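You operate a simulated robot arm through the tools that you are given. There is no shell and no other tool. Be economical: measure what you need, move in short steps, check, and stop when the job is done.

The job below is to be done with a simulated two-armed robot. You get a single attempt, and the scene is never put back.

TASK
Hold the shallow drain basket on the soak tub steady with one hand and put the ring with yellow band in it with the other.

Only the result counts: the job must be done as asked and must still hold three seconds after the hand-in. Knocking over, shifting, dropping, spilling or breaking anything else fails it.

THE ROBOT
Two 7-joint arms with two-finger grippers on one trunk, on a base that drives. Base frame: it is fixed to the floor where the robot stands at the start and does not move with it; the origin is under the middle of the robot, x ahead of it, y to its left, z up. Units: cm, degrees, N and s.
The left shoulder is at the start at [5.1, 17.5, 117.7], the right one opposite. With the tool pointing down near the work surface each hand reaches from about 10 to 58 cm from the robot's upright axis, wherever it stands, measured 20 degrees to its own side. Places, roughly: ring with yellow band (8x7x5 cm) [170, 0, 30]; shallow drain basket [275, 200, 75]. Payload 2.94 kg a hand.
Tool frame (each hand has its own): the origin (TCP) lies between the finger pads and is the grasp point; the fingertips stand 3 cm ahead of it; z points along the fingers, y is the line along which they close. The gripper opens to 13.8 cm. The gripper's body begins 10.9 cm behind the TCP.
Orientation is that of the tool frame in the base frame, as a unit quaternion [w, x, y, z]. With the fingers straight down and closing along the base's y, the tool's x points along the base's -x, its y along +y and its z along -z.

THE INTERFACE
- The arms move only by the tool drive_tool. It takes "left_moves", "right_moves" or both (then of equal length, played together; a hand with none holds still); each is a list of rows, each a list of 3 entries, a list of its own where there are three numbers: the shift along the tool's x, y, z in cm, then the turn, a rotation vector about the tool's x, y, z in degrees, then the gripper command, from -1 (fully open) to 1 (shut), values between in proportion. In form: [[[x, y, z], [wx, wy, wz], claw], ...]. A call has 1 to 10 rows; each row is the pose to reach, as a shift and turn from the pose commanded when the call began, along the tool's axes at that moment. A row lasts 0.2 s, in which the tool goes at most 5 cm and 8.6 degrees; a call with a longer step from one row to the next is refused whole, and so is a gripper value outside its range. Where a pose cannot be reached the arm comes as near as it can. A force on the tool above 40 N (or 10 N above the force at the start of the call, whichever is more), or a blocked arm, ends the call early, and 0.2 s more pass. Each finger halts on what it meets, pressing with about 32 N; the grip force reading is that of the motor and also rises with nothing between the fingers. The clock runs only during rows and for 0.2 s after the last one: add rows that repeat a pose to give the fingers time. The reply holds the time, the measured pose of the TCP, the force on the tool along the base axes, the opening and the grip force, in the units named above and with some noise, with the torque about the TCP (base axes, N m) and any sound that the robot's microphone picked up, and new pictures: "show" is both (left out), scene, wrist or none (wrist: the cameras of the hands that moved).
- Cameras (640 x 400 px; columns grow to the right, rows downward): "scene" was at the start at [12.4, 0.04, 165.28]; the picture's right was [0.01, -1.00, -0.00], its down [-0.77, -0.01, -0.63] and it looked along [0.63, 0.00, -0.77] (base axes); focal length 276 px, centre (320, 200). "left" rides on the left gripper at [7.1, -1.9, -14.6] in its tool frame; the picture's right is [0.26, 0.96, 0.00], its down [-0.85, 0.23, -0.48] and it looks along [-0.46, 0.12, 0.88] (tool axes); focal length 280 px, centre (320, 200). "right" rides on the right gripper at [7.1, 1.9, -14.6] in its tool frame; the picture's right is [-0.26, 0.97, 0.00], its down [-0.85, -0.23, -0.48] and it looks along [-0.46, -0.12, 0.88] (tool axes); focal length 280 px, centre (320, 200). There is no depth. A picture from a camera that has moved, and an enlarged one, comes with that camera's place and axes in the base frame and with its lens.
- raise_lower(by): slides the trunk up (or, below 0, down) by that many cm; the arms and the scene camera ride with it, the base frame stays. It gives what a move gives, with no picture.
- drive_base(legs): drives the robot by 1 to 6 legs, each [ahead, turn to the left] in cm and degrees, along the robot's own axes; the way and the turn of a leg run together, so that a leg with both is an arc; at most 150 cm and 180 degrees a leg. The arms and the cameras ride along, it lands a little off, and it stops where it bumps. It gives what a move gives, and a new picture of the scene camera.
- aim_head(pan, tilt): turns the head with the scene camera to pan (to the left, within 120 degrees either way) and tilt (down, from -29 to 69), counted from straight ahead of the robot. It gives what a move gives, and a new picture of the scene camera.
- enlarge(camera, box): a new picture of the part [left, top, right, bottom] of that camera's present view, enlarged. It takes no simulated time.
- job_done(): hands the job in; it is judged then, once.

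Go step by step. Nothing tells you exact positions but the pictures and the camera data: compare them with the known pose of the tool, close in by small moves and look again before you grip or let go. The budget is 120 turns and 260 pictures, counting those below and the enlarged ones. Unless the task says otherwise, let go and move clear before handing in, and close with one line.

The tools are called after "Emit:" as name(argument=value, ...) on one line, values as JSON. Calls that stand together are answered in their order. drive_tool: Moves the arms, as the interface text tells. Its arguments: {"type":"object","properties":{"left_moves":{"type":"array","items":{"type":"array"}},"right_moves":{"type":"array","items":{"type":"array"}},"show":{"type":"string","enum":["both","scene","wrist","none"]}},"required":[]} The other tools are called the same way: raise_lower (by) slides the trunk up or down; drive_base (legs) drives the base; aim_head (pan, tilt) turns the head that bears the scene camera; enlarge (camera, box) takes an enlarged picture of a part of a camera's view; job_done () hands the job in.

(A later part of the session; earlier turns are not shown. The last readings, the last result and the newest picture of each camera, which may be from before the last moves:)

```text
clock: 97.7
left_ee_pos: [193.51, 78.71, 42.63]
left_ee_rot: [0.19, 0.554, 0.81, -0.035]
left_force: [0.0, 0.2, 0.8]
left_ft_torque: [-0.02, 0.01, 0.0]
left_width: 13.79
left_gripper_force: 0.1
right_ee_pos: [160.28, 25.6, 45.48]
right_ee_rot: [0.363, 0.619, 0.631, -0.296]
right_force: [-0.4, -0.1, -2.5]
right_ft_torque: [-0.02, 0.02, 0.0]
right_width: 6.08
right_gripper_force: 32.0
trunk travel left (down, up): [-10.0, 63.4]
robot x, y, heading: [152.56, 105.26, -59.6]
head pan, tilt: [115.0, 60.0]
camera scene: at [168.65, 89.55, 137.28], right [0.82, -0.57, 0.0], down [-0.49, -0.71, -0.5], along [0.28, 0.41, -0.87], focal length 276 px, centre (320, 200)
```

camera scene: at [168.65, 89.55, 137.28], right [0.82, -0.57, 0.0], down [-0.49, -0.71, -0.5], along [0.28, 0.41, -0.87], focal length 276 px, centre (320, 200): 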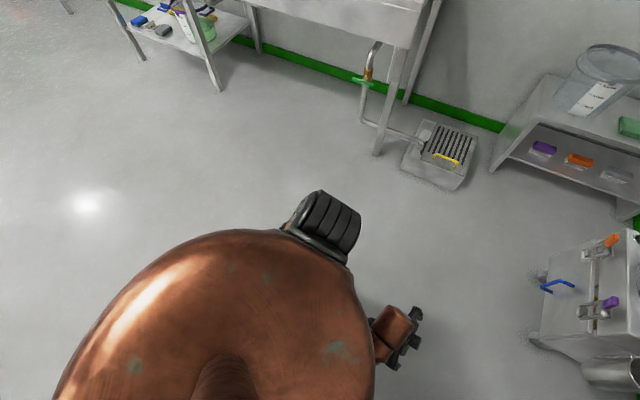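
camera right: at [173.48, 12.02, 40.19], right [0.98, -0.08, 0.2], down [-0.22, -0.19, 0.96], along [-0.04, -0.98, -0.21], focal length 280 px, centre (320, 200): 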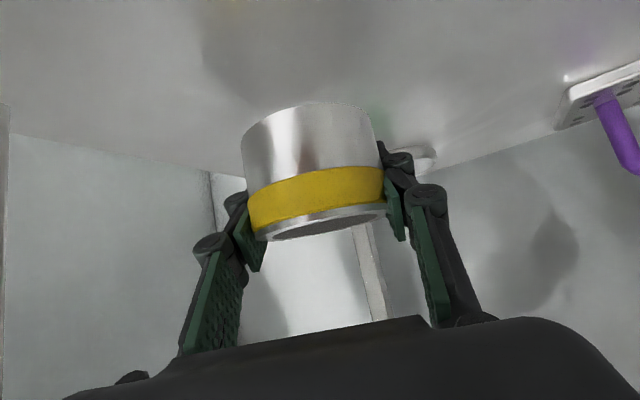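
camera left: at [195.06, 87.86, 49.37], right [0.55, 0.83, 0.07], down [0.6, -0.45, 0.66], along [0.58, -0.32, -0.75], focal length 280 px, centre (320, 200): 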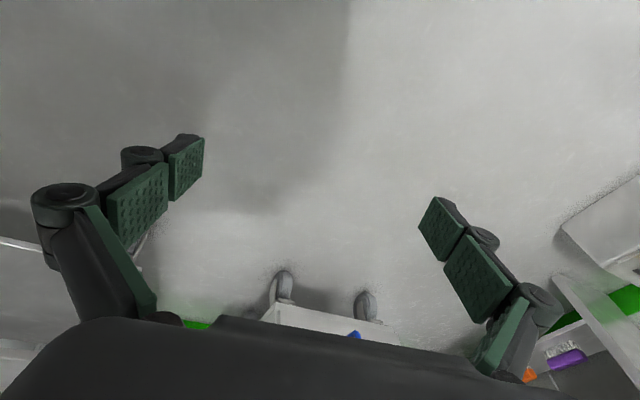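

The left elbow is tucked under the torso. I move the left hand forward and outward to free it.

Emit:
drive_tool(left_moves=[[[-1.5, 1.2, 0.3], [0, 0, 0], -1], [[-3, 2.4, 0.7], [0, 0, 0], -1], [[-5, 3.8, 1.1], [0, 0, 0], -1], [[-7.5, 5.7, 1.7], [0, 0, 0], -1], [[-10.5, 8, 2.4], [0, 0, 0], -1], [[-13.5, 10.4, 3.1], [0, 0, 0], -1], [[-16.5, 12.7, 3.8], [0, 0, 0], -1], [[-19.9, 15.3, 4.6], [0, 0, 0], -1], [[-19.9, 15.3, 4.6], [0, 0, 0], -1]], show="scene")

```text
clock: 99.7
left_ee_pos: [215.29, 65.68, 47.55]
left_ee_rot: [0.189, 0.554, 0.81, -0.036]
left_force: [-0.6, -0.5, -0.4]
left_ft_torque: [-0.01, 0.02, 0.02]
left_width: 13.8
left_gripper_force: 0.0
right_ee_pos: [160.31, 25.47, 45.51]
right_ee_rot: [0.363, 0.619, 0.631, -0.296]
right_force: [0.7, 0.3, -3.1]
right_ft_torque: [-0.03, -0.02, -0.02]
right_width: 6.1
right_gripper_force: 31.6
trunk travel left (down, up): [-10.0, 63.4]
robot x, y, heading: [152.06, 105.41, -59.9]
head pan, tilt: [115.0, 60.0]
camera scene: at [168.74, 89.4, 137.27], right [0.82, -0.57, 0.0], down [-0.49, -0.71, -0.5], along [0.28, 0.41, -0.87], focal length 276 px, centre (320, 200)
```

scene: 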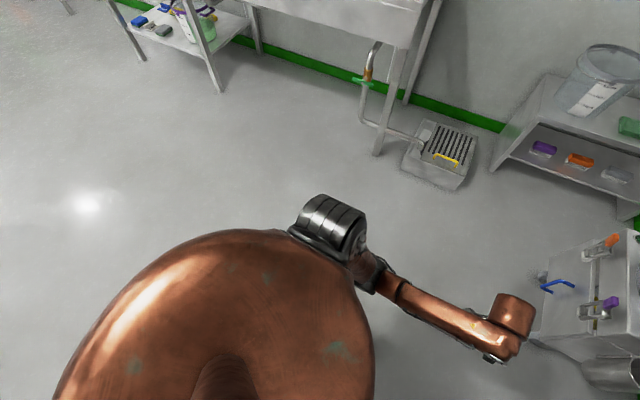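

Free now. I turn left on the spot, away from the pass box.

Emit:
drive_base(legs=[[0, 25]])

```text
clock: 101.3
left_ee_pos: [226.1, 95.35, 47.43]
left_ee_rot: [0.192, 0.371, 0.909, 0.006]
left_force: [1.2, 1.6, -0.1]
left_ft_torque: [-0.23, 0.16, -0.1]
left_width: 13.78
left_gripper_force: 0.1
right_ee_pos: [192.32, 35.77, 45.56]
right_ee_rot: [0.417, 0.474, 0.746, -0.214]
right_force: [5.3, 1.1, -0.9]
right_ft_torque: [0.16, 0.37, -0.39]
right_width: 6.06
right_gripper_force: 31.5
trunk travel left (down, up): [-10.0, 63.4]
robot x, y, heading: [152.4, 105.48, -35.1]
head pan, tilt: [115.0, 60.0]
camera scene: at [173.85, 97.68, 137.27], right [0.98, -0.18, 0.0], down [-0.15, -0.85, -0.5], along [0.09, 0.49, -0.87], focal length 276 px, centre (320, 200)
```

scene: 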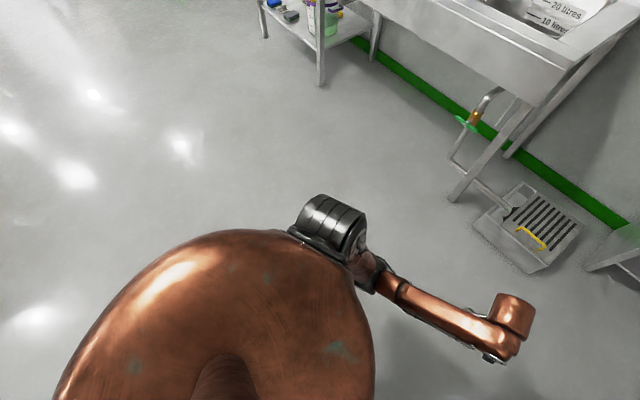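

The way is clear, so I raise the trunk 35 cm in the open and look at the sink.

Emit:
raise_lower(by=35)

Emit:
aim_head(pan=70, tilt=35)

Emit:
enlarge(camera="scene", box=[200, 60, 520, 260])

```text
clock: 104.8
left_ee_pos: [225.85, 95.19, 82.57]
left_ee_rot: [0.192, 0.37, 0.909, 0.006]
left_force: [-0.3, -1.0, -0.4]
left_ft_torque: [0.0, 0.02, 0.02]
left_width: 13.78
left_gripper_force: 0.1
right_ee_pos: [192.29, 35.67, 80.54]
right_ee_rot: [0.417, 0.473, 0.746, -0.213]
right_force: [0.5, 0.4, -2.4]
right_ft_torque: [-0.02, -0.01, 0.04]
right_width: 6.07
right_gripper_force: 31.9
trunk travel left (down, up): [-45.0, 28.4]
robot x, y, heading: [152.31, 105.32, -35.4]
head pan, tilt: [115.0, 60.0]
```

```text
clock: 105.9
left_ee_pos: [226.03, 95.21, 82.64]
left_ee_rot: [0.192, 0.371, 0.909, 0.006]
left_force: [0.5, -0.3, 0.1]
left_ft_torque: [0.01, 0.02, 0.0]
left_width: 13.78
left_gripper_force: 0.1
right_ee_pos: [192.32, 35.76, 80.57]
right_ee_rot: [0.417, 0.473, 0.746, -0.213]
right_force: [-0.1, 0.2, -1.7]
right_ft_torque: [-0.04, -0.01, 0.01]
right_width: 6.07
right_gripper_force: 32.3
trunk travel left (down, up): [-45.0, 28.4]
robot x, y, heading: [152.47, 105.56, -35.4]
head pan, tilt: [70.0, 35.0]
camera scene: at [160.29, 109.86, 177.57], right [0.57, -0.82, 0.0], down [-0.47, -0.33, -0.82], along [0.67, 0.47, -0.57], focal length 276 px, centre (320, 200)
```

scene: 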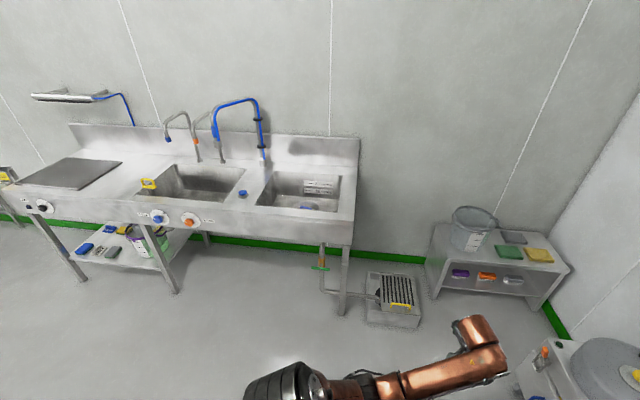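

```text
2.00 times, centred on (360, 160) of scene
camera zoom: at [160.29, 109.86, 177.57], right [0.57, -0.82, 0.0], down [-0.47, -0.33, -0.82], along [0.67, 0.47, -0.57], focal length 552 px, centre (240, 280)
```

zoom: 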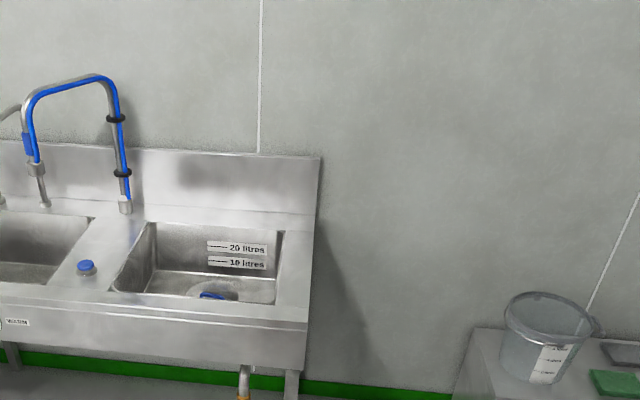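

The basin's right bowl holds a low basket with a blue handle on its floor, at about (272, 198, 75) as given. I draw both hands in and up before driving there.

Emit:
drive_tool(left_moves=[[[1.9, -0.9, -2.5], [0, 0, 0], -1], [[3.8, -1.7, -4.9], [0, 0, 0], -1], [[5.7, -2.6, -7.4], [0, 0, 0], -1], [[7.6, -3.4, -9.9], [0, 0, 0], -1], [[9.5, -4.3, -12.3], [0, 0, 0], -1], [[11.4, -5.1, -14.8], [0, 0, 0], -1], [[13.3, -6, -17.3], [0, 0, 0], -1], [[15.1, -6.8, -19.7], [0, 0, 0], -1], [[15.1, -6.8, -19.7], [0, 0, 0], -1]], right_moves=[[[0.2, -0.6, -3.7], [0, 0, 0], 1], [[0.3, -1.2, -7.3], [0, 0, 0], 1], [[0.5, -1.8, -11], [0, 0, 0], 1], [[0.7, -2.4, -14.7], [0, 0, 0], 1], [[0.8, -3, -18.3], [0, 0, 0], 1], [[1, -3.6, -22], [0, 0, 0], 1], [[1.2, -4.2, -25.6], [0, 0, 0], 1], [[1.3, -4.8, -29.3], [0, 0, 0], 1], [[1.3, -4.8, -29.3], [0, 0, 0], 1]], show="wrist")

```text
clock: 107.9
left_ee_pos: [204.74, 102.76, 94.65]
left_ee_rot: [0.192, 0.37, 0.909, 0.005]
left_force: [-0.5, -0.2, 0.2]
left_ft_torque: [0.01, 0.05, 0.01]
left_width: 13.79
left_gripper_force: 0.0
right_ee_pos: [175.61, 55.17, 95.43]
right_ee_rot: [0.417, 0.473, 0.746, -0.214]
right_force: [-0.3, -0.5, -2.3]
right_ft_torque: [-0.04, -0.02, 0.01]
right_width: 6.08
right_gripper_force: 31.3
trunk travel left (down, up): [-45.0, 28.4]
robot x, y, heading: [152.14, 105.4, -35.2]
head pan, tilt: [70.0, 35.0]
camera right: at [169.61, 70.14, 97.7], right [0.91, 0.31, 0.29], down [-0.23, -0.22, 0.95], along [0.35, -0.93, -0.12], focal length 280 px, centre (320, 200)
camera left: at [193.81, 108.31, 105.47], right [0.48, 0.88, 0.06], down [0.54, -0.34, 0.77], along [0.69, -0.34, -0.64], focal length 280 px, centre (320, 200)
```

right: 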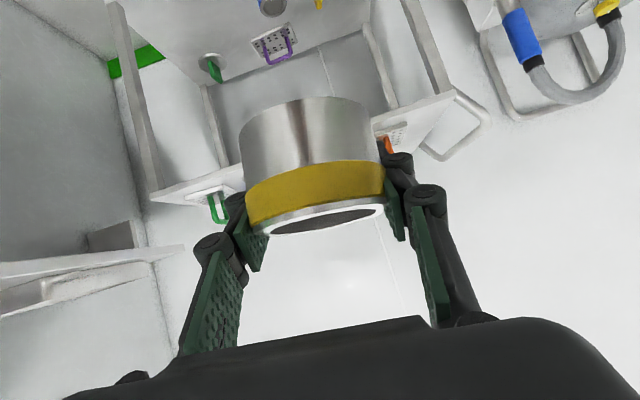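
left: 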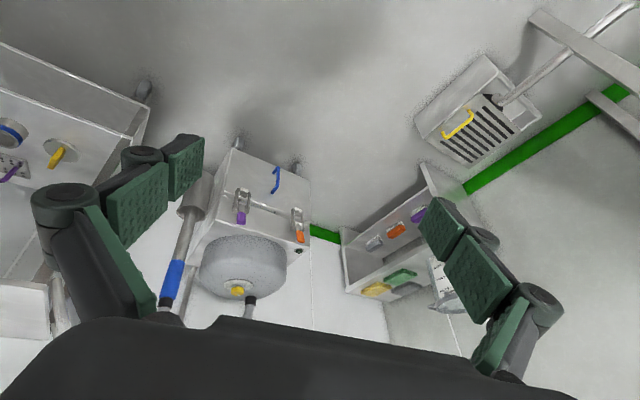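

Ring secure. I drive toward the tub and stop about 60 cm short of the sink's front.

Emit:
drive_base(legs=[[0, 85], [62, 0], [0, -24]])

Emit:
aim_head(pan=0, tilt=45)

Emit:
enlarge(camera="scene", box=[220, 60, 460, 210])

```text
clock: 116.3
left_ee_pos: [216.31, 199.44, 94.61]
left_ee_rot: [0.161, -0.162, 0.968, 0.107]
left_force: [1.3, -0.2, -0.7]
left_ft_torque: [0.02, 0.04, 0.04]
left_width: 13.79
left_gripper_force: 0.0
right_ee_pos: [245.78, 151.82, 95.29]
right_ee_rot: [0.467, 0.012, 0.883, 0.038]
right_force: [0.0, -0.8, -1.8]
right_ft_torque: [-0.01, 0.04, 0.05]
right_width: 6.08
right_gripper_force: 32.0
trunk travel left (down, up): [-45.0, 28.4]
robot x, y, heading: [190.36, 153.76, 28.1]
head pan, tilt: [70.0, 35.0]
camera scene: at [190.07, 162.79, 177.58], right [0.99, 0.14, 0.0], down [0.08, -0.57, -0.82], along [-0.12, 0.81, -0.57], focal length 276 px, centre (320, 200)
```

scene: 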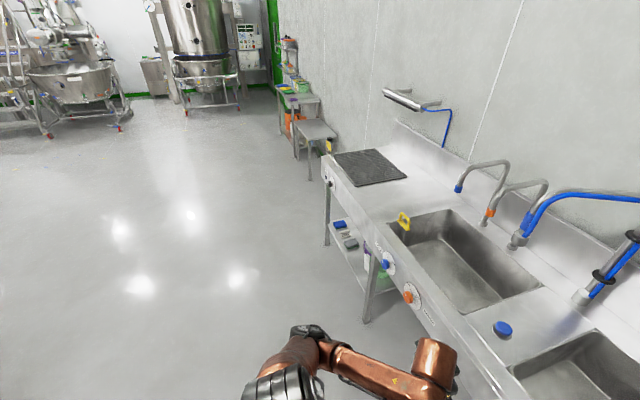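

```text
clock: 117.7
left_ee_pos: [216.31, 199.57, 94.59]
left_ee_rot: [0.16, -0.162, 0.968, 0.106]
left_force: [-0.2, -0.4, -0.1]
left_ft_torque: [0.02, 0.01, -0.01]
left_width: 13.8
left_gripper_force: 0.1
right_ee_pos: [245.77, 151.83, 95.39]
right_ee_rot: [0.466, 0.011, 0.884, 0.038]
right_force: [0.4, 0.0, -2.8]
right_ft_torque: [0.0, -0.06, 0.0]
right_width: 6.09
right_gripper_force: 31.8
trunk travel left (down, up): [-45.0, 28.4]
robot x, y, heading: [190.62, 154.02, 28.1]
head pan, tilt: [0.0, 45.0]
camera scene: at [198.47, 157.94, 176.09], right [0.47, -0.88, 0.0], down [-0.62, -0.33, -0.71], along [0.62, 0.33, -0.71], focal length 276 px, centre (320, 200)
```

scene: 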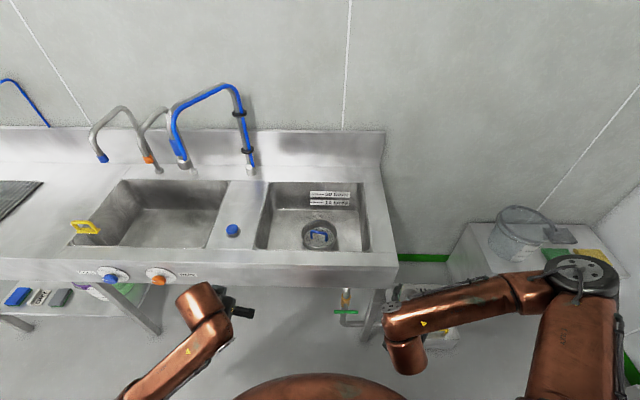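

```text
2.67 times, centred on (340, 135) of scene
camera zoom: at [198.47, 157.94, 176.09], right [0.47, -0.88, 0.0], down [-0.62, -0.33, -0.71], along [0.62, 0.33, -0.71], focal length 736 px, centre (267, 373)
```

zoom: 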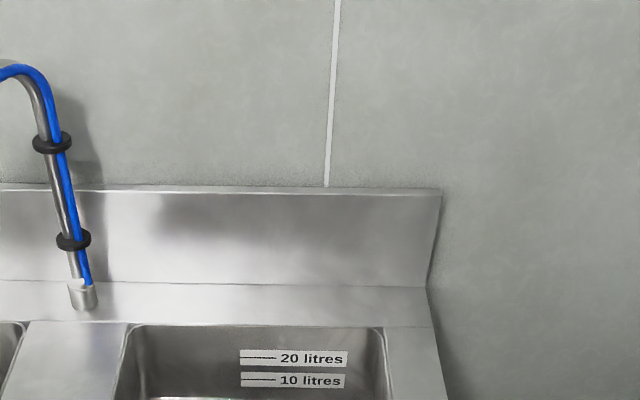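

Emit:
enlarge(camera="scene", box=[245, 170, 405, 270])

```text
4.00 times, centred on (325, 220) of scene
camera zoom: at [198.47, 157.94, 176.09], right [0.47, -0.88, 0.0], down [-0.62, -0.33, -0.71], along [0.62, 0.33, -0.71], focal length 1105 px, centre (300, 120)
```

zoom: 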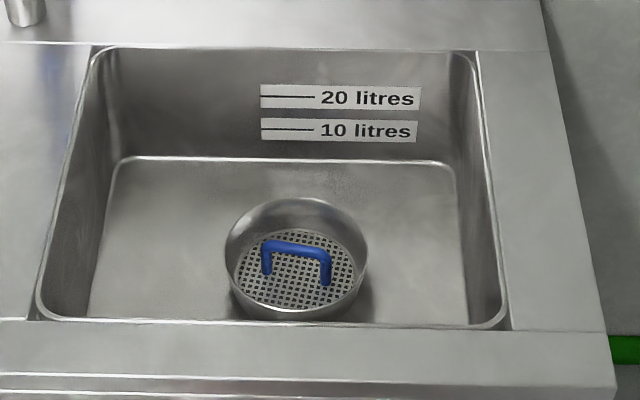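

The basket is a round perforated pan with a blue handle, centre near (267, 194.5), about 16 cm wide, 19 cm behind the tub's front rim; the deck is at z about 89.5. I raise the trunk a bit to clear the deck and roll 24 cm closer.

Emit:
raise_lower(by=8)

Emit:
drive_base(legs=[[12, 0]])

Emit:
drive_base(legs=[[10, 0]])

Emit:
aim_head(pan=0, tilt=60)

```text
clock: 118.9
left_ee_pos: [216.35, 199.56, 102.54]
left_ee_rot: [0.16, -0.161, 0.968, 0.105]
left_force: [-0.2, -0.1, -0.2]
left_ft_torque: [-0.02, 0.03, 0.0]
left_width: 13.83
left_gripper_force: 0.0
right_ee_pos: [245.73, 151.78, 103.28]
right_ee_rot: [0.467, 0.012, 0.883, 0.037]
right_force: [-0.1, 0.0, -1.9]
right_ft_torque: [0.0, -0.01, -0.01]
right_width: 6.08
right_gripper_force: 32.2
trunk travel left (down, up): [-53.0, 20.4]
robot x, y, heading: [190.47, 153.61, 28.2]
head pan, tilt: [0.0, 45.0]
```

```text
clock: 120.1
left_ee_pos: [226.84, 205.24, 102.62]
left_ee_rot: [0.16, -0.162, 0.968, 0.106]
left_force: [0.5, 0.3, 0.5]
left_ft_torque: [0.0, 0.04, 0.06]
left_width: 13.78
left_gripper_force: 0.0
right_ee_pos: [256.3, 157.61, 103.21]
right_ee_rot: [0.467, 0.011, 0.884, 0.038]
right_force: [0.1, -0.1, -2.1]
right_ft_torque: [0.01, -0.05, -0.01]
right_width: 6.09
right_gripper_force: 32.2
trunk travel left (down, up): [-53.0, 20.4]
robot x, y, heading: [200.99, 159.69, 28.5]
head pan, tilt: [0.0, 45.0]
camera scene: at [207.61, 162.83, 184.07], right [0.47, -0.88, 0.0], down [-0.62, -0.33, -0.71], along [0.62, 0.33, -0.71], focal length 276 px, centre (320, 200)
```

scene: 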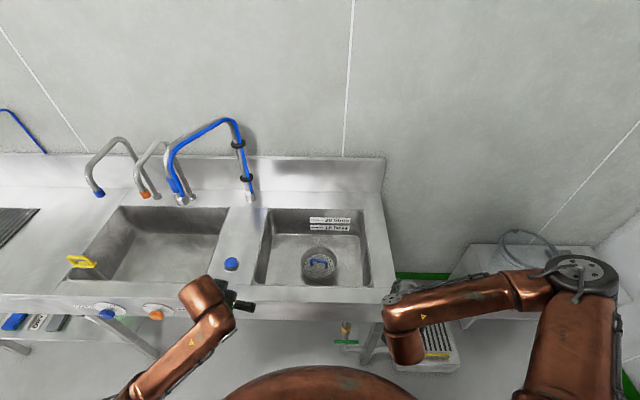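

```text
clock: 121.2
left_ee_pos: [236.0, 209.85, 102.53]
left_ee_rot: [0.161, -0.161, 0.968, 0.106]
left_force: [1.1, -0.1, 0.2]
left_ft_torque: [-0.05, 0.07, 0.01]
left_width: 13.8
left_gripper_force: 0.1
right_ee_pos: [265.26, 162.12, 103.28]
right_ee_rot: [0.467, 0.012, 0.883, 0.037]
right_force: [0.6, -0.1, -2.8]
right_ft_torque: [-0.05, -0.03, -0.03]
right_width: 6.06
right_gripper_force: 31.6
trunk travel left (down, up): [-53.0, 20.4]
robot x, y, heading: [210.24, 164.27, 28.3]
head pan, tilt: [0.0, 45.0]
camera scene: at [216.56, 167.57, 184.07], right [0.47, -0.88, 0.0], down [-0.63, -0.33, -0.71], along [0.62, 0.33, -0.71], focal length 276 px, centre (320, 200)
```

scene: 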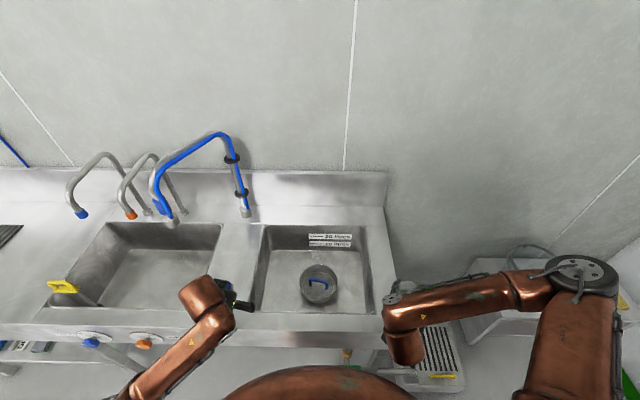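

```text
clock: 122.0
left_ee_pos: [235.74, 209.76, 102.6]
left_ee_rot: [0.161, -0.161, 0.968, 0.107]
left_force: [-0.1, -0.3, 0.4]
left_ft_torque: [0.06, 0.02, 0.02]
left_width: 13.81
left_gripper_force: 0.0
right_ee_pos: [265.03, 162.17, 103.45]
right_ee_rot: [0.468, 0.012, 0.883, 0.036]
right_force: [-0.7, -0.1, -2.6]
right_ft_torque: [-0.03, -0.04, -0.01]
right_width: 6.06
right_gripper_force: 32.4
trunk travel left (down, up): [-53.0, 20.4]
robot x, y, heading: [209.8, 163.77, 27.9]
head pan, tilt: [0.0, 60.0]
camera scene: at [214.93, 166.71, 182.14], right [0.47, -0.88, 0.0], down [-0.76, -0.41, -0.5], along [0.44, 0.24, -0.87], focal length 276 px, centre (320, 200)
```

scene: 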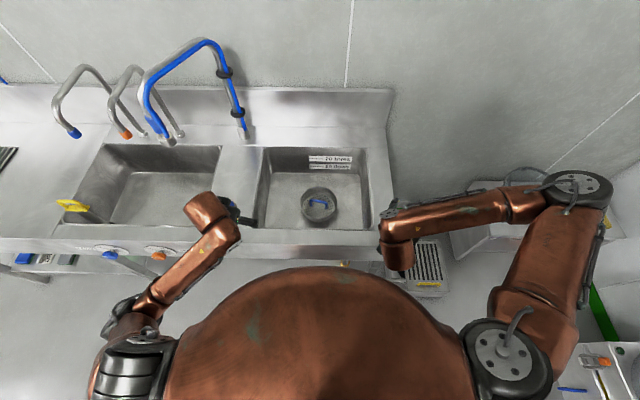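

I am close enough now. I enlarge the basket to measure it.

Emit:
enlarge(camera="scene", box=[260, 155, 380, 230])

```text
5.33 times, centred on (320, 192) of scene
camera zoom: at [214.93, 166.71, 182.14], right [0.47, -0.88, 0.0], down [-0.76, -0.41, -0.5], along [0.44, 0.24, -0.87], focal length 1473 px, centre (320, 240)
```

zoom: 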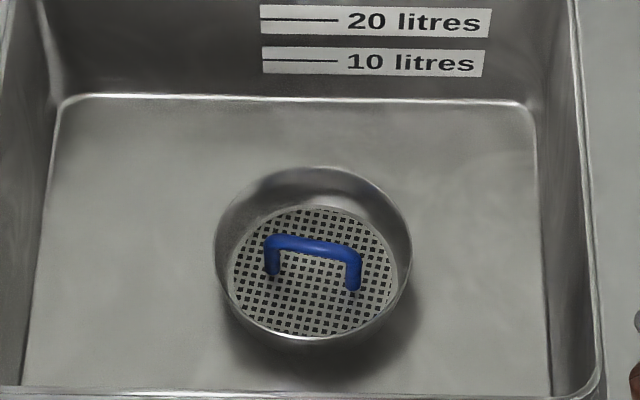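

The pan is about 16 cm across the rim, 13 cm across its floor and 3 cm deep, with the handle running left to right. I go 6 cm closer and bring the left hand over its left rim with the tool nearly vertical.

Emit:
drive_base(legs=[[6, 0]])

```text
clock: 123.0
left_ee_pos: [240.28, 212.21, 102.9]
left_ee_rot: [0.164, -0.161, 0.967, 0.107]
left_force: [-1.0, -0.4, 0.8]
left_ft_torque: [0.07, -0.1, -0.05]
left_width: 13.82
left_gripper_force: 0.0
right_ee_pos: [269.73, 164.5, 103.56]
right_ee_rot: [0.469, 0.013, 0.882, 0.038]
right_force: [-0.9, 0.2, -2.0]
right_ft_torque: [0.01, -0.07, 0.03]
right_width: 6.08
right_gripper_force: 31.9
trunk travel left (down, up): [-53.0, 20.4]
robot x, y, heading: [215.03, 167.0, 28.2]
head pan, tilt: [0.0, 60.0]
camera scene: at [219.28, 169.03, 182.18], right [0.47, -0.88, 0.0], down [-0.76, -0.4, -0.5], along [0.45, 0.24, -0.86], focal length 276 px, centre (320, 200)
```

scene: 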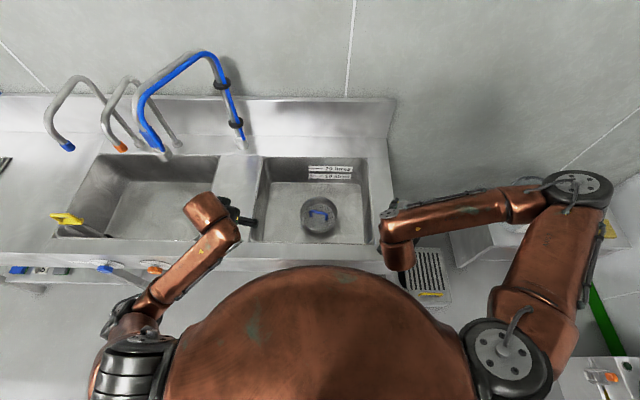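

Left hand: move to above the basket's left rim, leaning outward, and look with its camera.

Emit:
drive_tool(left_moves=[[[-2.5, -2.5, 0], [3.4, 0.7, -1.6], -1], [[-5, -5, 0.5], [6.9, 1.5, -3.2], -1], [[-7.5, -7.5, 2], [10.3, 2.2, -4.8], -1], [[-10, -10, 3.5], [13.8, 3, -6.3], -1], [[-12.5, -12.5, 5], [17.2, 3.7, -7.9], -1], [[-15, -15, 6.6], [20.7, 4.5, -9.5], -1], [[-17.4, -17.4, 8.1], [24.1, 5.2, -11.1], -1], [[-17.4, -17.4, 8.1], [24.1, 5.2, -11.1], -1]])

```text
clock: 124.8
left_ee_pos: [264.7, 203.41, 99.0]
left_ee_rot: [0.156, -0.22, 0.955, -0.122]
left_force: [0.5, -0.1, 0.6]
left_ft_torque: [0.0, -0.03, 0.0]
left_width: 13.8
left_gripper_force: 0.0
right_ee_pos: [270.13, 164.76, 103.47]
right_ee_rot: [0.467, 0.012, 0.883, 0.037]
right_force: [-1.0, 0.3, -2.0]
right_ft_torque: [-0.02, -0.01, -0.03]
right_width: 6.08
right_gripper_force: 31.5
trunk travel left (down, up): [-53.0, 20.4]
robot x, y, heading: [215.24, 166.96, 28.1]
head pan, tilt: [0.0, 60.0]
camera scene: at [220.15, 169.53, 182.14], right [0.47, -0.88, 0.0], down [-0.76, -0.41, -0.5], along [0.44, 0.23, -0.87], focal length 276 px, centre (320, 200)
camera left: at [254.24, 201.05, 111.28], right [-0.59, 0.72, -0.36], down [0.47, 0.67, 0.58], along [0.66, 0.18, -0.73], focal length 280 px, centre (320, 200)
```

scene: 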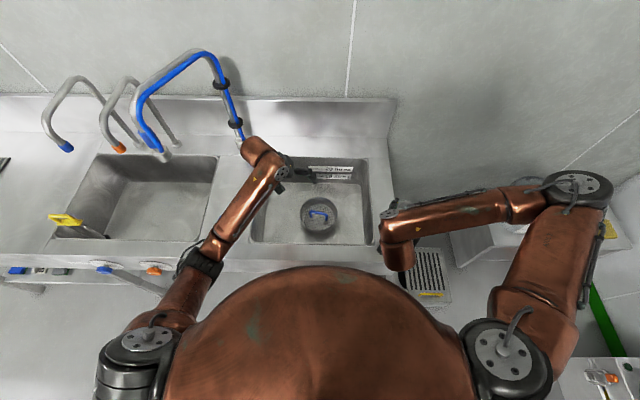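
left: 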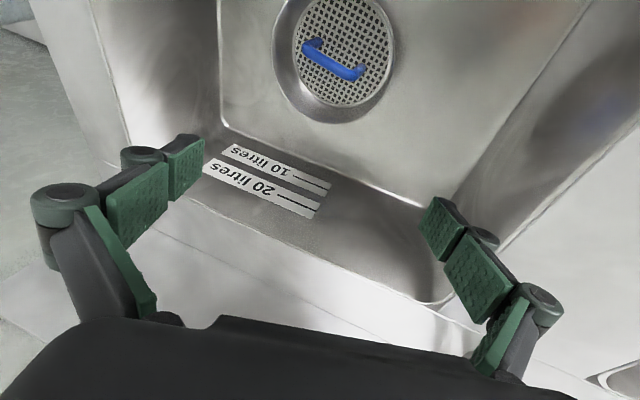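

By triangulation the basket's floor centre is at (267.5, 196.4, 72.3), the rim near z 75.3, and the hand's lean matches the sloped wall. I lower the left hand to about z 86 above the left rim with the fingers nearly closed.

Emit:
drive_tool(left_moves=[[[1, 1.1, 2.9], [0, 0, 0], -0.6], [[2.1, 2.2, 5.8], [0, 0, 0], -0.2], [[3.1, 3.4, 8.6], [0, 0, 0], 0.2], [[4.15, 4.5, 11.5], [0, 0, 0], 0.35], [[4.15, 4.5, 11.5], [0, 0, 0], 0.35], [[4.15, 4.5, 11.5], [0, 0, 0], 0.35]])

Emit:
enlarge(camera="scene", box=[240, 140, 400, 240])

```text
clock: 126.2
left_ee_pos: [263.54, 203.49, 85.83]
left_ee_rot: [0.157, -0.22, 0.955, -0.121]
left_force: [0.1, -0.5, -0.4]
left_ft_torque: [-0.01, 0.0, 0.01]
left_width: 4.49
left_gripper_force: 0.0
right_ee_pos: [270.18, 164.76, 103.35]
right_ee_rot: [0.467, 0.013, 0.883, 0.036]
right_force: [0.3, 0.0, -1.8]
right_ft_torque: [0.02, -0.05, 0.01]
right_width: 6.08
right_gripper_force: 31.8
trunk travel left (down, up): [-53.0, 20.4]
robot x, y, heading: [215.38, 166.67, 28.2]
head pan, tilt: [0.0, 60.0]
camera scene: at [220.28, 169.54, 182.13], right [0.47, -0.88, 0.0], down [-0.77, -0.41, -0.5], along [0.44, 0.23, -0.87], focal length 276 px, centre (320, 200)
camera left: at [253.13, 201.22, 98.25], right [-0.59, 0.72, -0.35], down [0.47, 0.67, 0.58], along [0.66, 0.18, -0.73], focal length 280 px, centre (320, 200)
```

scene: 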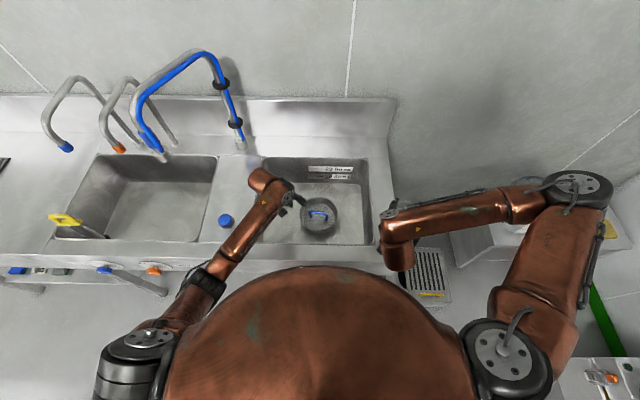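
left: 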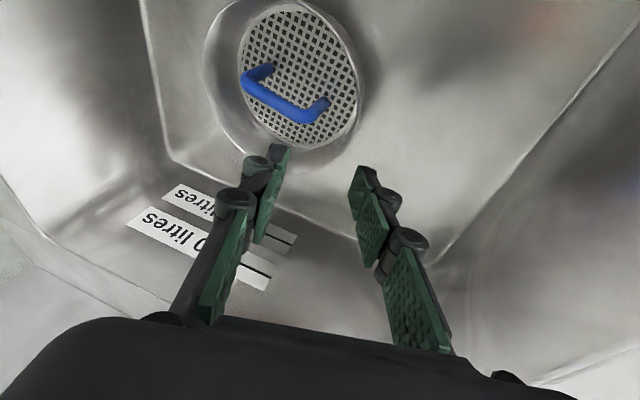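

```text
4.00 times, centred on (320, 190) of scene
camera zoom: at [220.28, 169.54, 182.13], right [0.47, -0.88, 0.0], down [-0.77, -0.41, -0.5], along [0.44, 0.23, -0.87], focal length 1105 px, centre (320, 240)
```

zoom: 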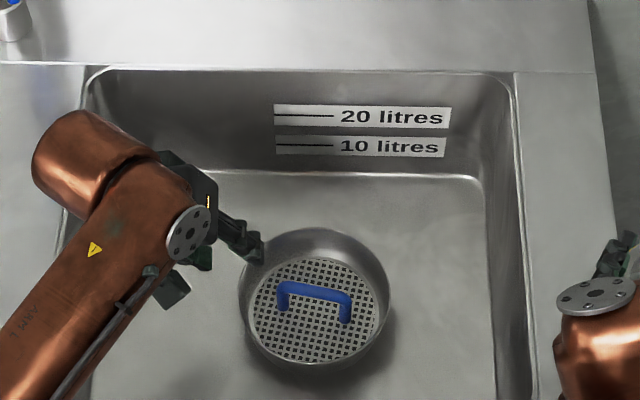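

The picture agrees with my estimate. I lower on to straddle the left wall, stopping slightly high to check.

Emit:
drive_tool(left_moves=[[[0.8, 0.9, 2.2], [0, 0, 0], 0.35], [[1.6, 1.8, 4.3], [0, 0, 0], 0.35], [[2.4, 2.7, 6.4], [0, 0, 0], 0.35], [[2.4, 2.7, 6.4], [0, 0, 0], 0.35]], show="wrist")

Emit:
enlarge(camera="scene", box=[260, 170, 380, 245])

```text
clock: 127.2
left_ee_pos: [262.72, 203.64, 78.27]
left_ee_rot: [0.157, -0.22, 0.955, -0.121]
left_force: [0.3, 0.1, -0.1]
left_ft_torque: [-0.01, 0.0, 0.01]
left_width: 4.52
left_gripper_force: 0.0
right_ee_pos: [270.26, 164.73, 103.36]
right_ee_rot: [0.467, 0.012, 0.883, 0.037]
right_force: [0.3, 0.7, -1.4]
right_ft_torque: [0.0, -0.03, 0.0]
right_width: 6.06
right_gripper_force: 31.4
trunk travel left (down, up): [-53.0, 20.4]
robot x, y, heading: [214.79, 167.02, 28.0]
head pan, tilt: [0.0, 60.0]
camera left: at [252.24, 201.26, 90.64], right [-0.59, 0.72, -0.35], down [0.47, 0.67, 0.58], along [0.66, 0.18, -0.73], focal length 280 px, centre (320, 200)
```

left: 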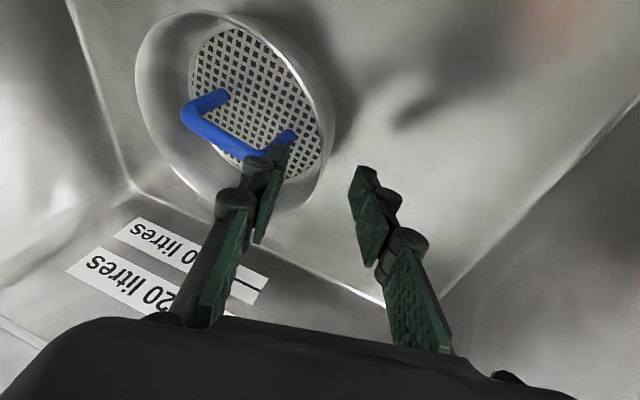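

```text
5.33 times, centred on (320, 208) of scene
camera zoom: at [220.28, 169.52, 182.13], right [0.47, -0.88, 0.0], down [-0.77, -0.41, -0.5], along [0.44, 0.23, -0.87], focal length 1473 px, centre (320, 160)
```

zoom: 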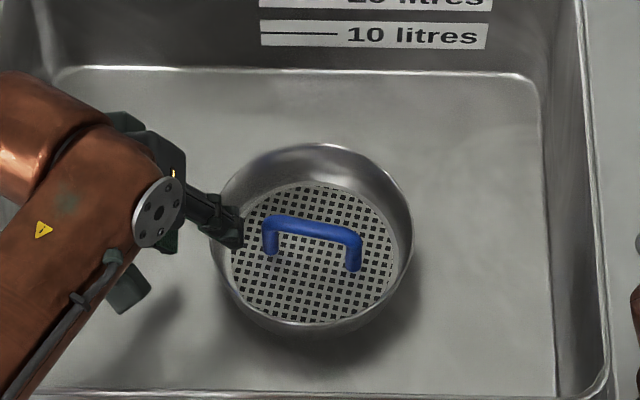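

The wall passes between the two fingertips. I go 1.8 cm lower.

Emit:
drive_tool(left_moves=[[[0.3, 0.35, 0.8], [0, 0, 0], 0.35], [[0.63, 0.68, 1.57], [0, 0, 0], 0.35], [[0.63, 0.68, 1.57], [0, 0, 0], 0.35]], show="wrist")

Emit:
enlarge(camera="scene", box=[260, 170, 380, 245])

```text
clock: 128.0
left_ee_pos: [262.67, 203.78, 76.66]
left_ee_rot: [0.158, -0.22, 0.955, -0.121]
left_force: [0.9, 0.2, 1.0]
left_ft_torque: [0.0, 0.01, 0.0]
left_width: 4.49
left_gripper_force: 0.1
right_ee_pos: [270.24, 164.62, 103.34]
right_ee_rot: [0.467, 0.013, 0.883, 0.036]
right_force: [-0.1, -0.6, -1.7]
right_ft_torque: [0.03, -0.02, 0.02]
right_width: 6.09
right_gripper_force: 32.3
trunk travel left (down, up): [-53.0, 20.4]
robot x, y, heading: [214.91, 167.19, 27.8]
head pan, tilt: [0.0, 60.0]
camera left: at [252.12, 201.37, 88.99], right [-0.59, 0.72, -0.35], down [0.47, 0.67, 0.58], along [0.66, 0.18, -0.73], focal length 280 px, centre (320, 200)
```

left: 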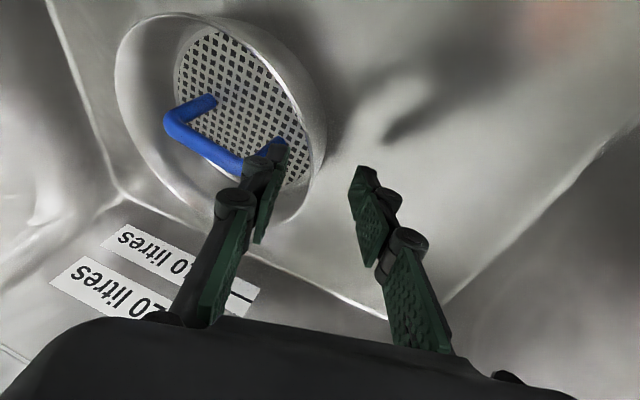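

```text
5.33 times, centred on (320, 208) of scene
camera zoom: at [220.29, 169.53, 182.13], right [0.47, -0.88, 0.0], down [-0.77, -0.41, -0.5], along [0.44, 0.23, -0.87], focal length 1473 px, centre (320, 160)
```

zoom: 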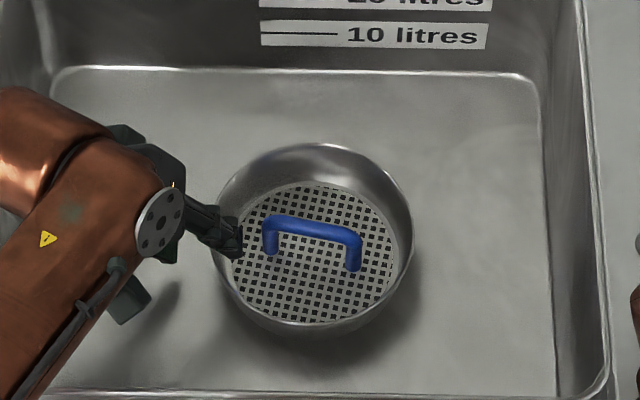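

The rim lies between the fingers at about 1.5 cm depth and well centred. I close the left hand gently on the wall.

Emit:
drive_tool(left_moves=[[[0, 0, 0], [0, 0, 0], 0.5], [[0, 0, 0], [0, 0, 0], 0.65], [[0, 0, 0], [0, 0, 0], 0.8], [[0, 0, 0], [0, 0, 0], 0.9], [[0, 0, 0], [0, 0, 0], 0.95], [[0, 0, 0], [0, 0, 0], 1], [[0, 0, 0], [0, 0, 0], 1]], show="wrist")

Emit:
enlarge(camera="scene", box=[260, 170, 380, 245])

```text
clock: 129.6
left_ee_pos: [262.59, 203.85, 76.54]
left_ee_rot: [0.157, -0.222, 0.955, -0.122]
left_force: [-0.3, -0.4, 0.5]
left_ft_torque: [0.02, 0.0, -0.01]
left_width: 0.0
left_gripper_force: 28.0
right_ee_pos: [270.22, 164.67, 103.29]
right_ee_rot: [0.467, 0.012, 0.883, 0.037]
right_force: [-0.8, -0.8, -2.1]
right_ft_torque: [0.03, -0.01, -0.01]
right_width: 6.08
right_gripper_force: 32.6
trunk travel left (down, up): [-53.0, 20.4]
robot x, y, heading: [215.3, 166.65, 28.1]
head pan, tilt: [0.0, 60.0]
camera left: at [252.11, 201.36, 88.99], right [-0.59, 0.72, -0.35], down [0.47, 0.67, 0.58], along [0.66, 0.18, -0.73], focal length 280 px, centre (320, 200)
```

left: 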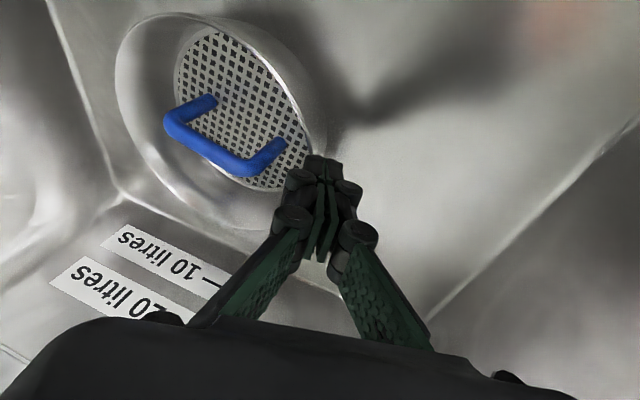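

```text
5.33 times, centred on (320, 208) of scene
camera zoom: at [220.29, 169.52, 182.13], right [0.47, -0.88, 0.0], down [-0.77, -0.41, -0.5], along [0.44, 0.23, -0.87], focal length 1473 px, centre (320, 160)
```

zoom: 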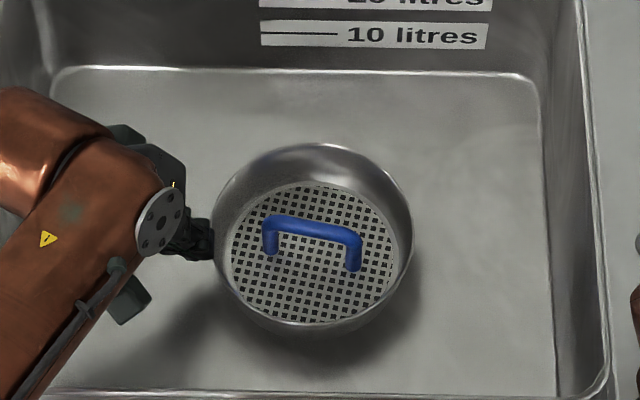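

The fingers met above the rim, so the basket is a bit lower than I thought. I open, go down along the fingers about 2.3 cm while watching the force, and check.

Emit:
drive_tool(left_moves=[[[0, 0, 0], [0, 0, 0], 0.6], [[0, 0, 0], [0, 0, 0], 0.35], [[0, 0, 0], [0, 0, 0], 0.35], [[-0.2, 0.1, 0.8], [0, 0, 0], 0.35], [[-0.3, 0.2, 1.6], [0, 0, 0], 0.35], [[-0.4, 0.3, 2.3], [0, 0, 0], 0.35], [[-0.4, 0.3, 2.3], [0, 0, 0], 0.35]], show="wrist")

Emit:
enlarge(camera="scene", box=[260, 170, 380, 245])

```text
clock: 131.2
left_ee_pos: [263.55, 203.8, 74.32]
left_ee_rot: [0.158, -0.221, 0.955, -0.121]
left_force: [0.2, -0.2, -0.6]
left_ft_torque: [0.02, 0.03, 0.02]
left_width: 4.47
left_gripper_force: 0.0
right_ee_pos: [270.33, 164.68, 103.21]
right_ee_rot: [0.468, 0.012, 0.883, 0.037]
right_force: [-0.1, 0.5, -2.4]
right_ft_torque: [0.0, -0.03, -0.02]
right_width: 6.11
right_gripper_force: 31.9
trunk travel left (down, up): [-53.0, 20.4]
robot x, y, heading: [215.15, 167.12, 28.1]
head pan, tilt: [0.0, 60.0]
camera left: at [253.14, 201.38, 86.75], right [-0.59, 0.72, -0.35], down [0.47, 0.67, 0.58], along [0.66, 0.18, -0.73], focal length 280 px, centre (320, 200)
```

left: 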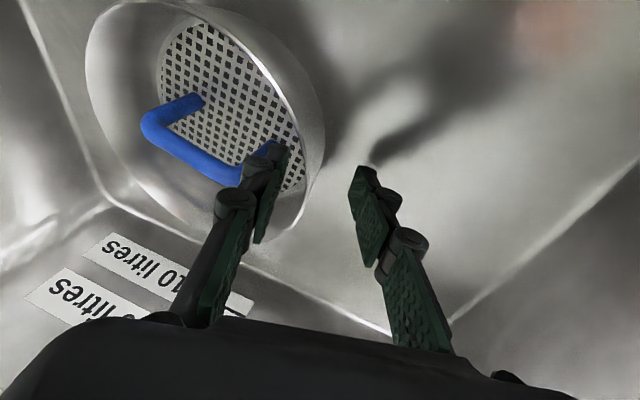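

```text
5.33 times, centred on (320, 208) of scene
camera zoom: at [220.27, 169.52, 182.13], right [0.47, -0.88, 0.0], down [-0.77, -0.41, -0.5], along [0.44, 0.23, -0.87], focal length 1473 px, centre (320, 160)
```

zoom: 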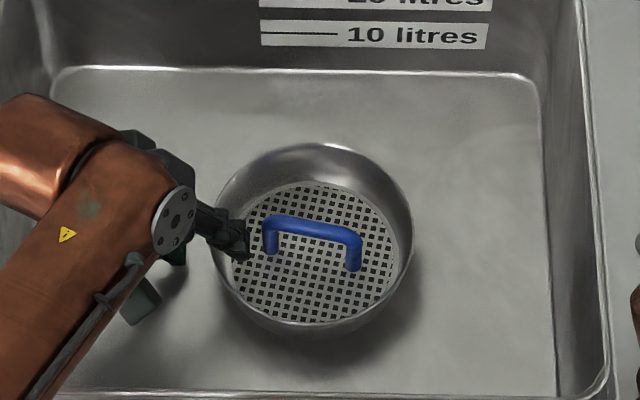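

Now the outer tip's shadow nearly meets the tip, so it is just above the tub floor and beside the wall. I close again.

Emit:
drive_tool(left_moves=[[[0, 0, 0], [0, 0, 0], 0.5], [[0, 0, 0], [0, 0, 0], 0.65], [[0, 0, 0], [0, 0, 0], 0.8], [[0, 0, 0], [0, 0, 0], 0.9], [[0, 0, 0], [0, 0, 0], 0.95], [[0, 0, 0], [0, 0, 0], 1], [[0, 0, 0], [0, 0, 0], 1]], show="wrist")

Emit:
enlarge(camera="scene", box=[260, 170, 380, 245])

```text
clock: 132.8
left_ee_pos: [263.63, 203.77, 74.37]
left_ee_rot: [0.158, -0.22, 0.955, -0.121]
left_force: [0.3, -0.2, -1.5]
left_ft_torque: [0.18, 0.07, 0.04]
left_width: 0.59
left_gripper_force: 31.9
right_ee_pos: [270.26, 164.77, 103.26]
right_ee_rot: [0.467, 0.013, 0.883, 0.037]
right_force: [0.6, 0.3, -1.5]
right_ft_torque: [0.0, -0.04, -0.01]
right_width: 6.07
right_gripper_force: 32.0
trunk travel left (down, up): [-53.0, 20.4]
robot x, y, heading: [215.18, 167.16, 27.9]
head pan, tilt: [0.0, 60.0]
camera left: at [253.14, 201.38, 86.73], right [-0.59, 0.72, -0.35], down [0.47, 0.67, 0.58], along [0.65, 0.18, -0.73], focal length 280 px, centre (320, 200)
```

left: 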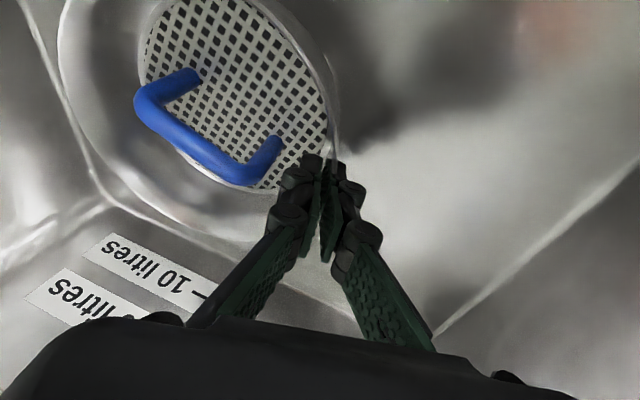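

```text
5.33 times, centred on (320, 208) of scene
camera zoom: at [220.31, 169.54, 182.13], right [0.47, -0.88, 0.0], down [-0.77, -0.41, -0.5], along [0.44, 0.23, -0.87], focal length 1473 px, centre (320, 160)
```

zoom: 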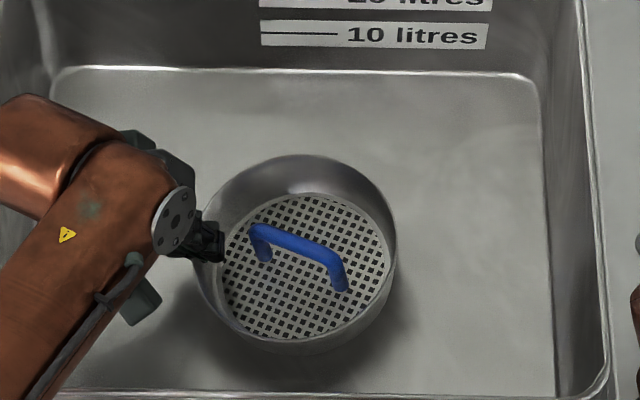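

The wall is gripped (0.6 cm), though the pan slid about 1.5 cm and its right side looks tilted up slightly. I roll the left hand about 6° to level it, watching the force.

Emit:
drive_tool(left_moves=[[[0, 0, 0], [-2, 0, 0], 1], [[0, 0, 0], [-4, 0, 0], 1], [[0, 0, 0], [-6, 0, 0], 1], [[0, 0, 0], [-6, 0, 0], 1]], show="wrist")

Emit:
enlarge(camera="scene", box=[260, 170, 380, 245])

```text
clock: 133.8
left_ee_pos: [263.48, 203.78, 74.36]
left_ee_rot: [0.146, -0.228, 0.96, -0.073]
left_force: [0.3, -0.8, -1.5]
left_ft_torque: [0.08, 0.08, -0.03]
left_width: 0.61
left_gripper_force: 31.7
right_ee_pos: [270.29, 164.75, 103.39]
right_ee_rot: [0.468, 0.013, 0.883, 0.037]
right_force: [0.9, -0.1, -1.6]
right_ft_torque: [0.05, -0.02, 0.01]
right_width: 6.07
right_gripper_force: 31.8
trunk travel left (down, up): [-53.0, 20.4]
robot x, y, heading: [215.12, 166.85, 27.6]
head pan, tilt: [0.0, 60.0]
camera left: at [253.75, 200.0, 86.95], right [-0.63, 0.73, -0.26], down [0.48, 0.63, 0.61], along [0.61, 0.26, -0.75], focal length 280 px, centre (320, 200)
```

left: 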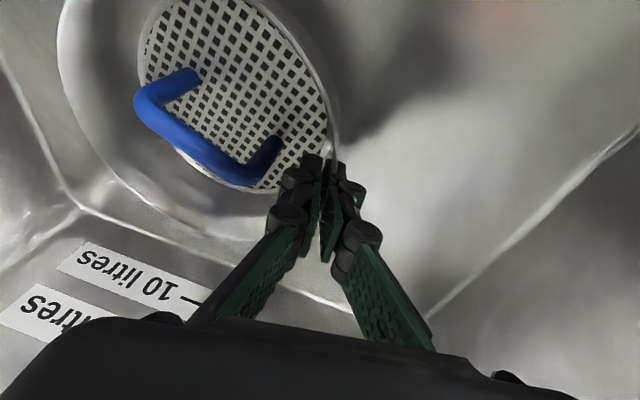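

```text
5.33 times, centred on (320, 208) of scene
camera zoom: at [220.29, 169.54, 182.13], right [0.47, -0.88, 0.0], down [-0.77, -0.41, -0.5], along [0.44, 0.23, -0.87], focal length 1473 px, centre (320, 160)
```

zoom: 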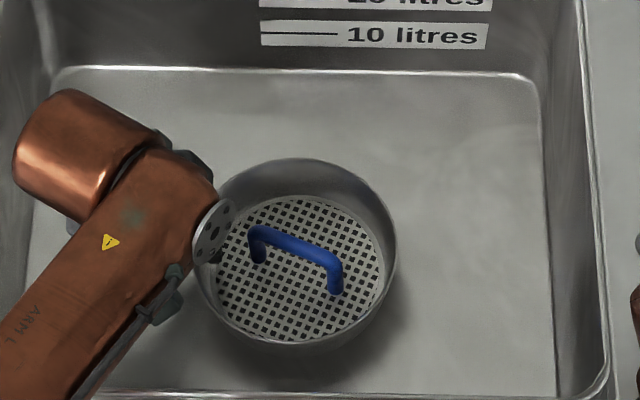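

The pan is level and held now, with its centre near (266.5, 195.6), and its handle runs roughly along world y. The open half is on the far-right side, so I bring the ring over it at z about 101, hand steeper at 55°, and look.

Emit:
drive_tool(right_moves=[[[0.4, 3.8, 0.4], [-2.4, 2.7, -3.2], 1], [[0.9, 7.7, 0.7], [-4.9, 5.4, -6.3], 1], [[1.3, 11.5, 1.1], [-7.3, 8.1, -9.5], 1], [[1.7, 15.3, 1.4], [-9.7, 10.8, -12.6], 1], [[2.1, 19.2, 1.8], [-12.1, 13.4, -15.8], 1], [[2.6, 23, 2.1], [-14.6, 16.1, -18.9], 1], [[3, 26.8, 2.5], [-17, 18.8, -22.1], 1], [[3.4, 30.6, 2.8], [-19.4, 21.5, -25.2], 1], [[3.4, 30.6, 2.8], [-19.4, 21.5, -25.2], 1]])

```text
clock: 135.8
left_ee_pos: [263.35, 203.74, 74.41]
left_ee_rot: [0.146, -0.228, 0.96, -0.071]
left_force: [-0.6, -0.2, 1.5]
left_ft_torque: [0.08, 0.19, -0.01]
left_width: 0.58
left_gripper_force: 31.2
right_ee_pos: [270.24, 195.41, 101.44]
right_ee_rot: [0.288, -0.265, 0.916, 0.084]
right_force: [0.8, 1.0, -2.4]
right_ft_torque: [0.01, 0.0, 0.01]
right_width: 6.08
right_gripper_force: 32.4
trunk travel left (down, up): [-53.0, 20.4]
robot x, y, heading: [215.23, 167.07, 28.3]
head pan, tilt: [0.0, 60.0]
camera scene: at [220.33, 169.45, 182.13], right [0.47, -0.88, 0.0], down [-0.77, -0.41, -0.5], along [0.44, 0.23, -0.87], focal length 276 px, centre (320, 200)
camera right: at [257.25, 189.5, 109.18], right [-0.33, 0.93, 0.15], down [0.48, 0.03, 0.88], along [0.81, 0.36, -0.46], focal length 280 px, centre (320, 200)
```

scene: 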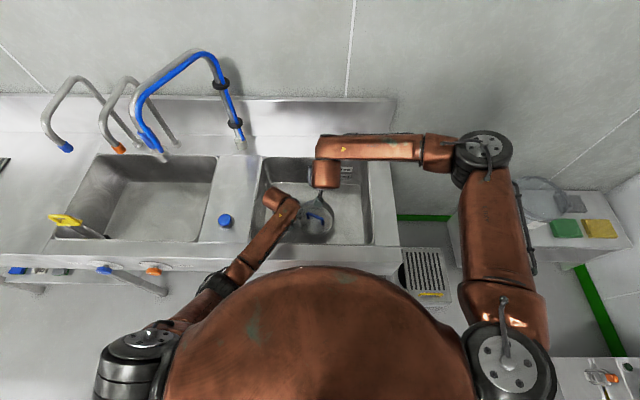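
right: 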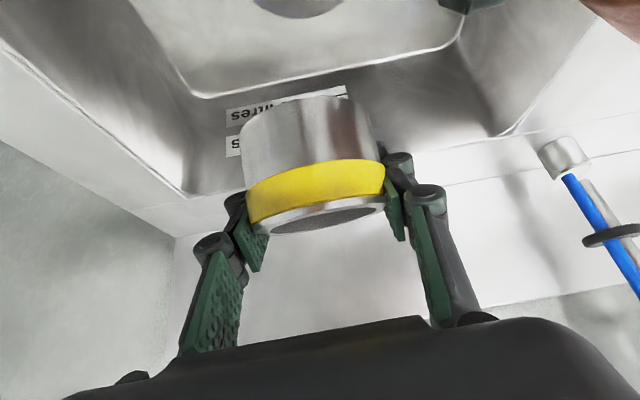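

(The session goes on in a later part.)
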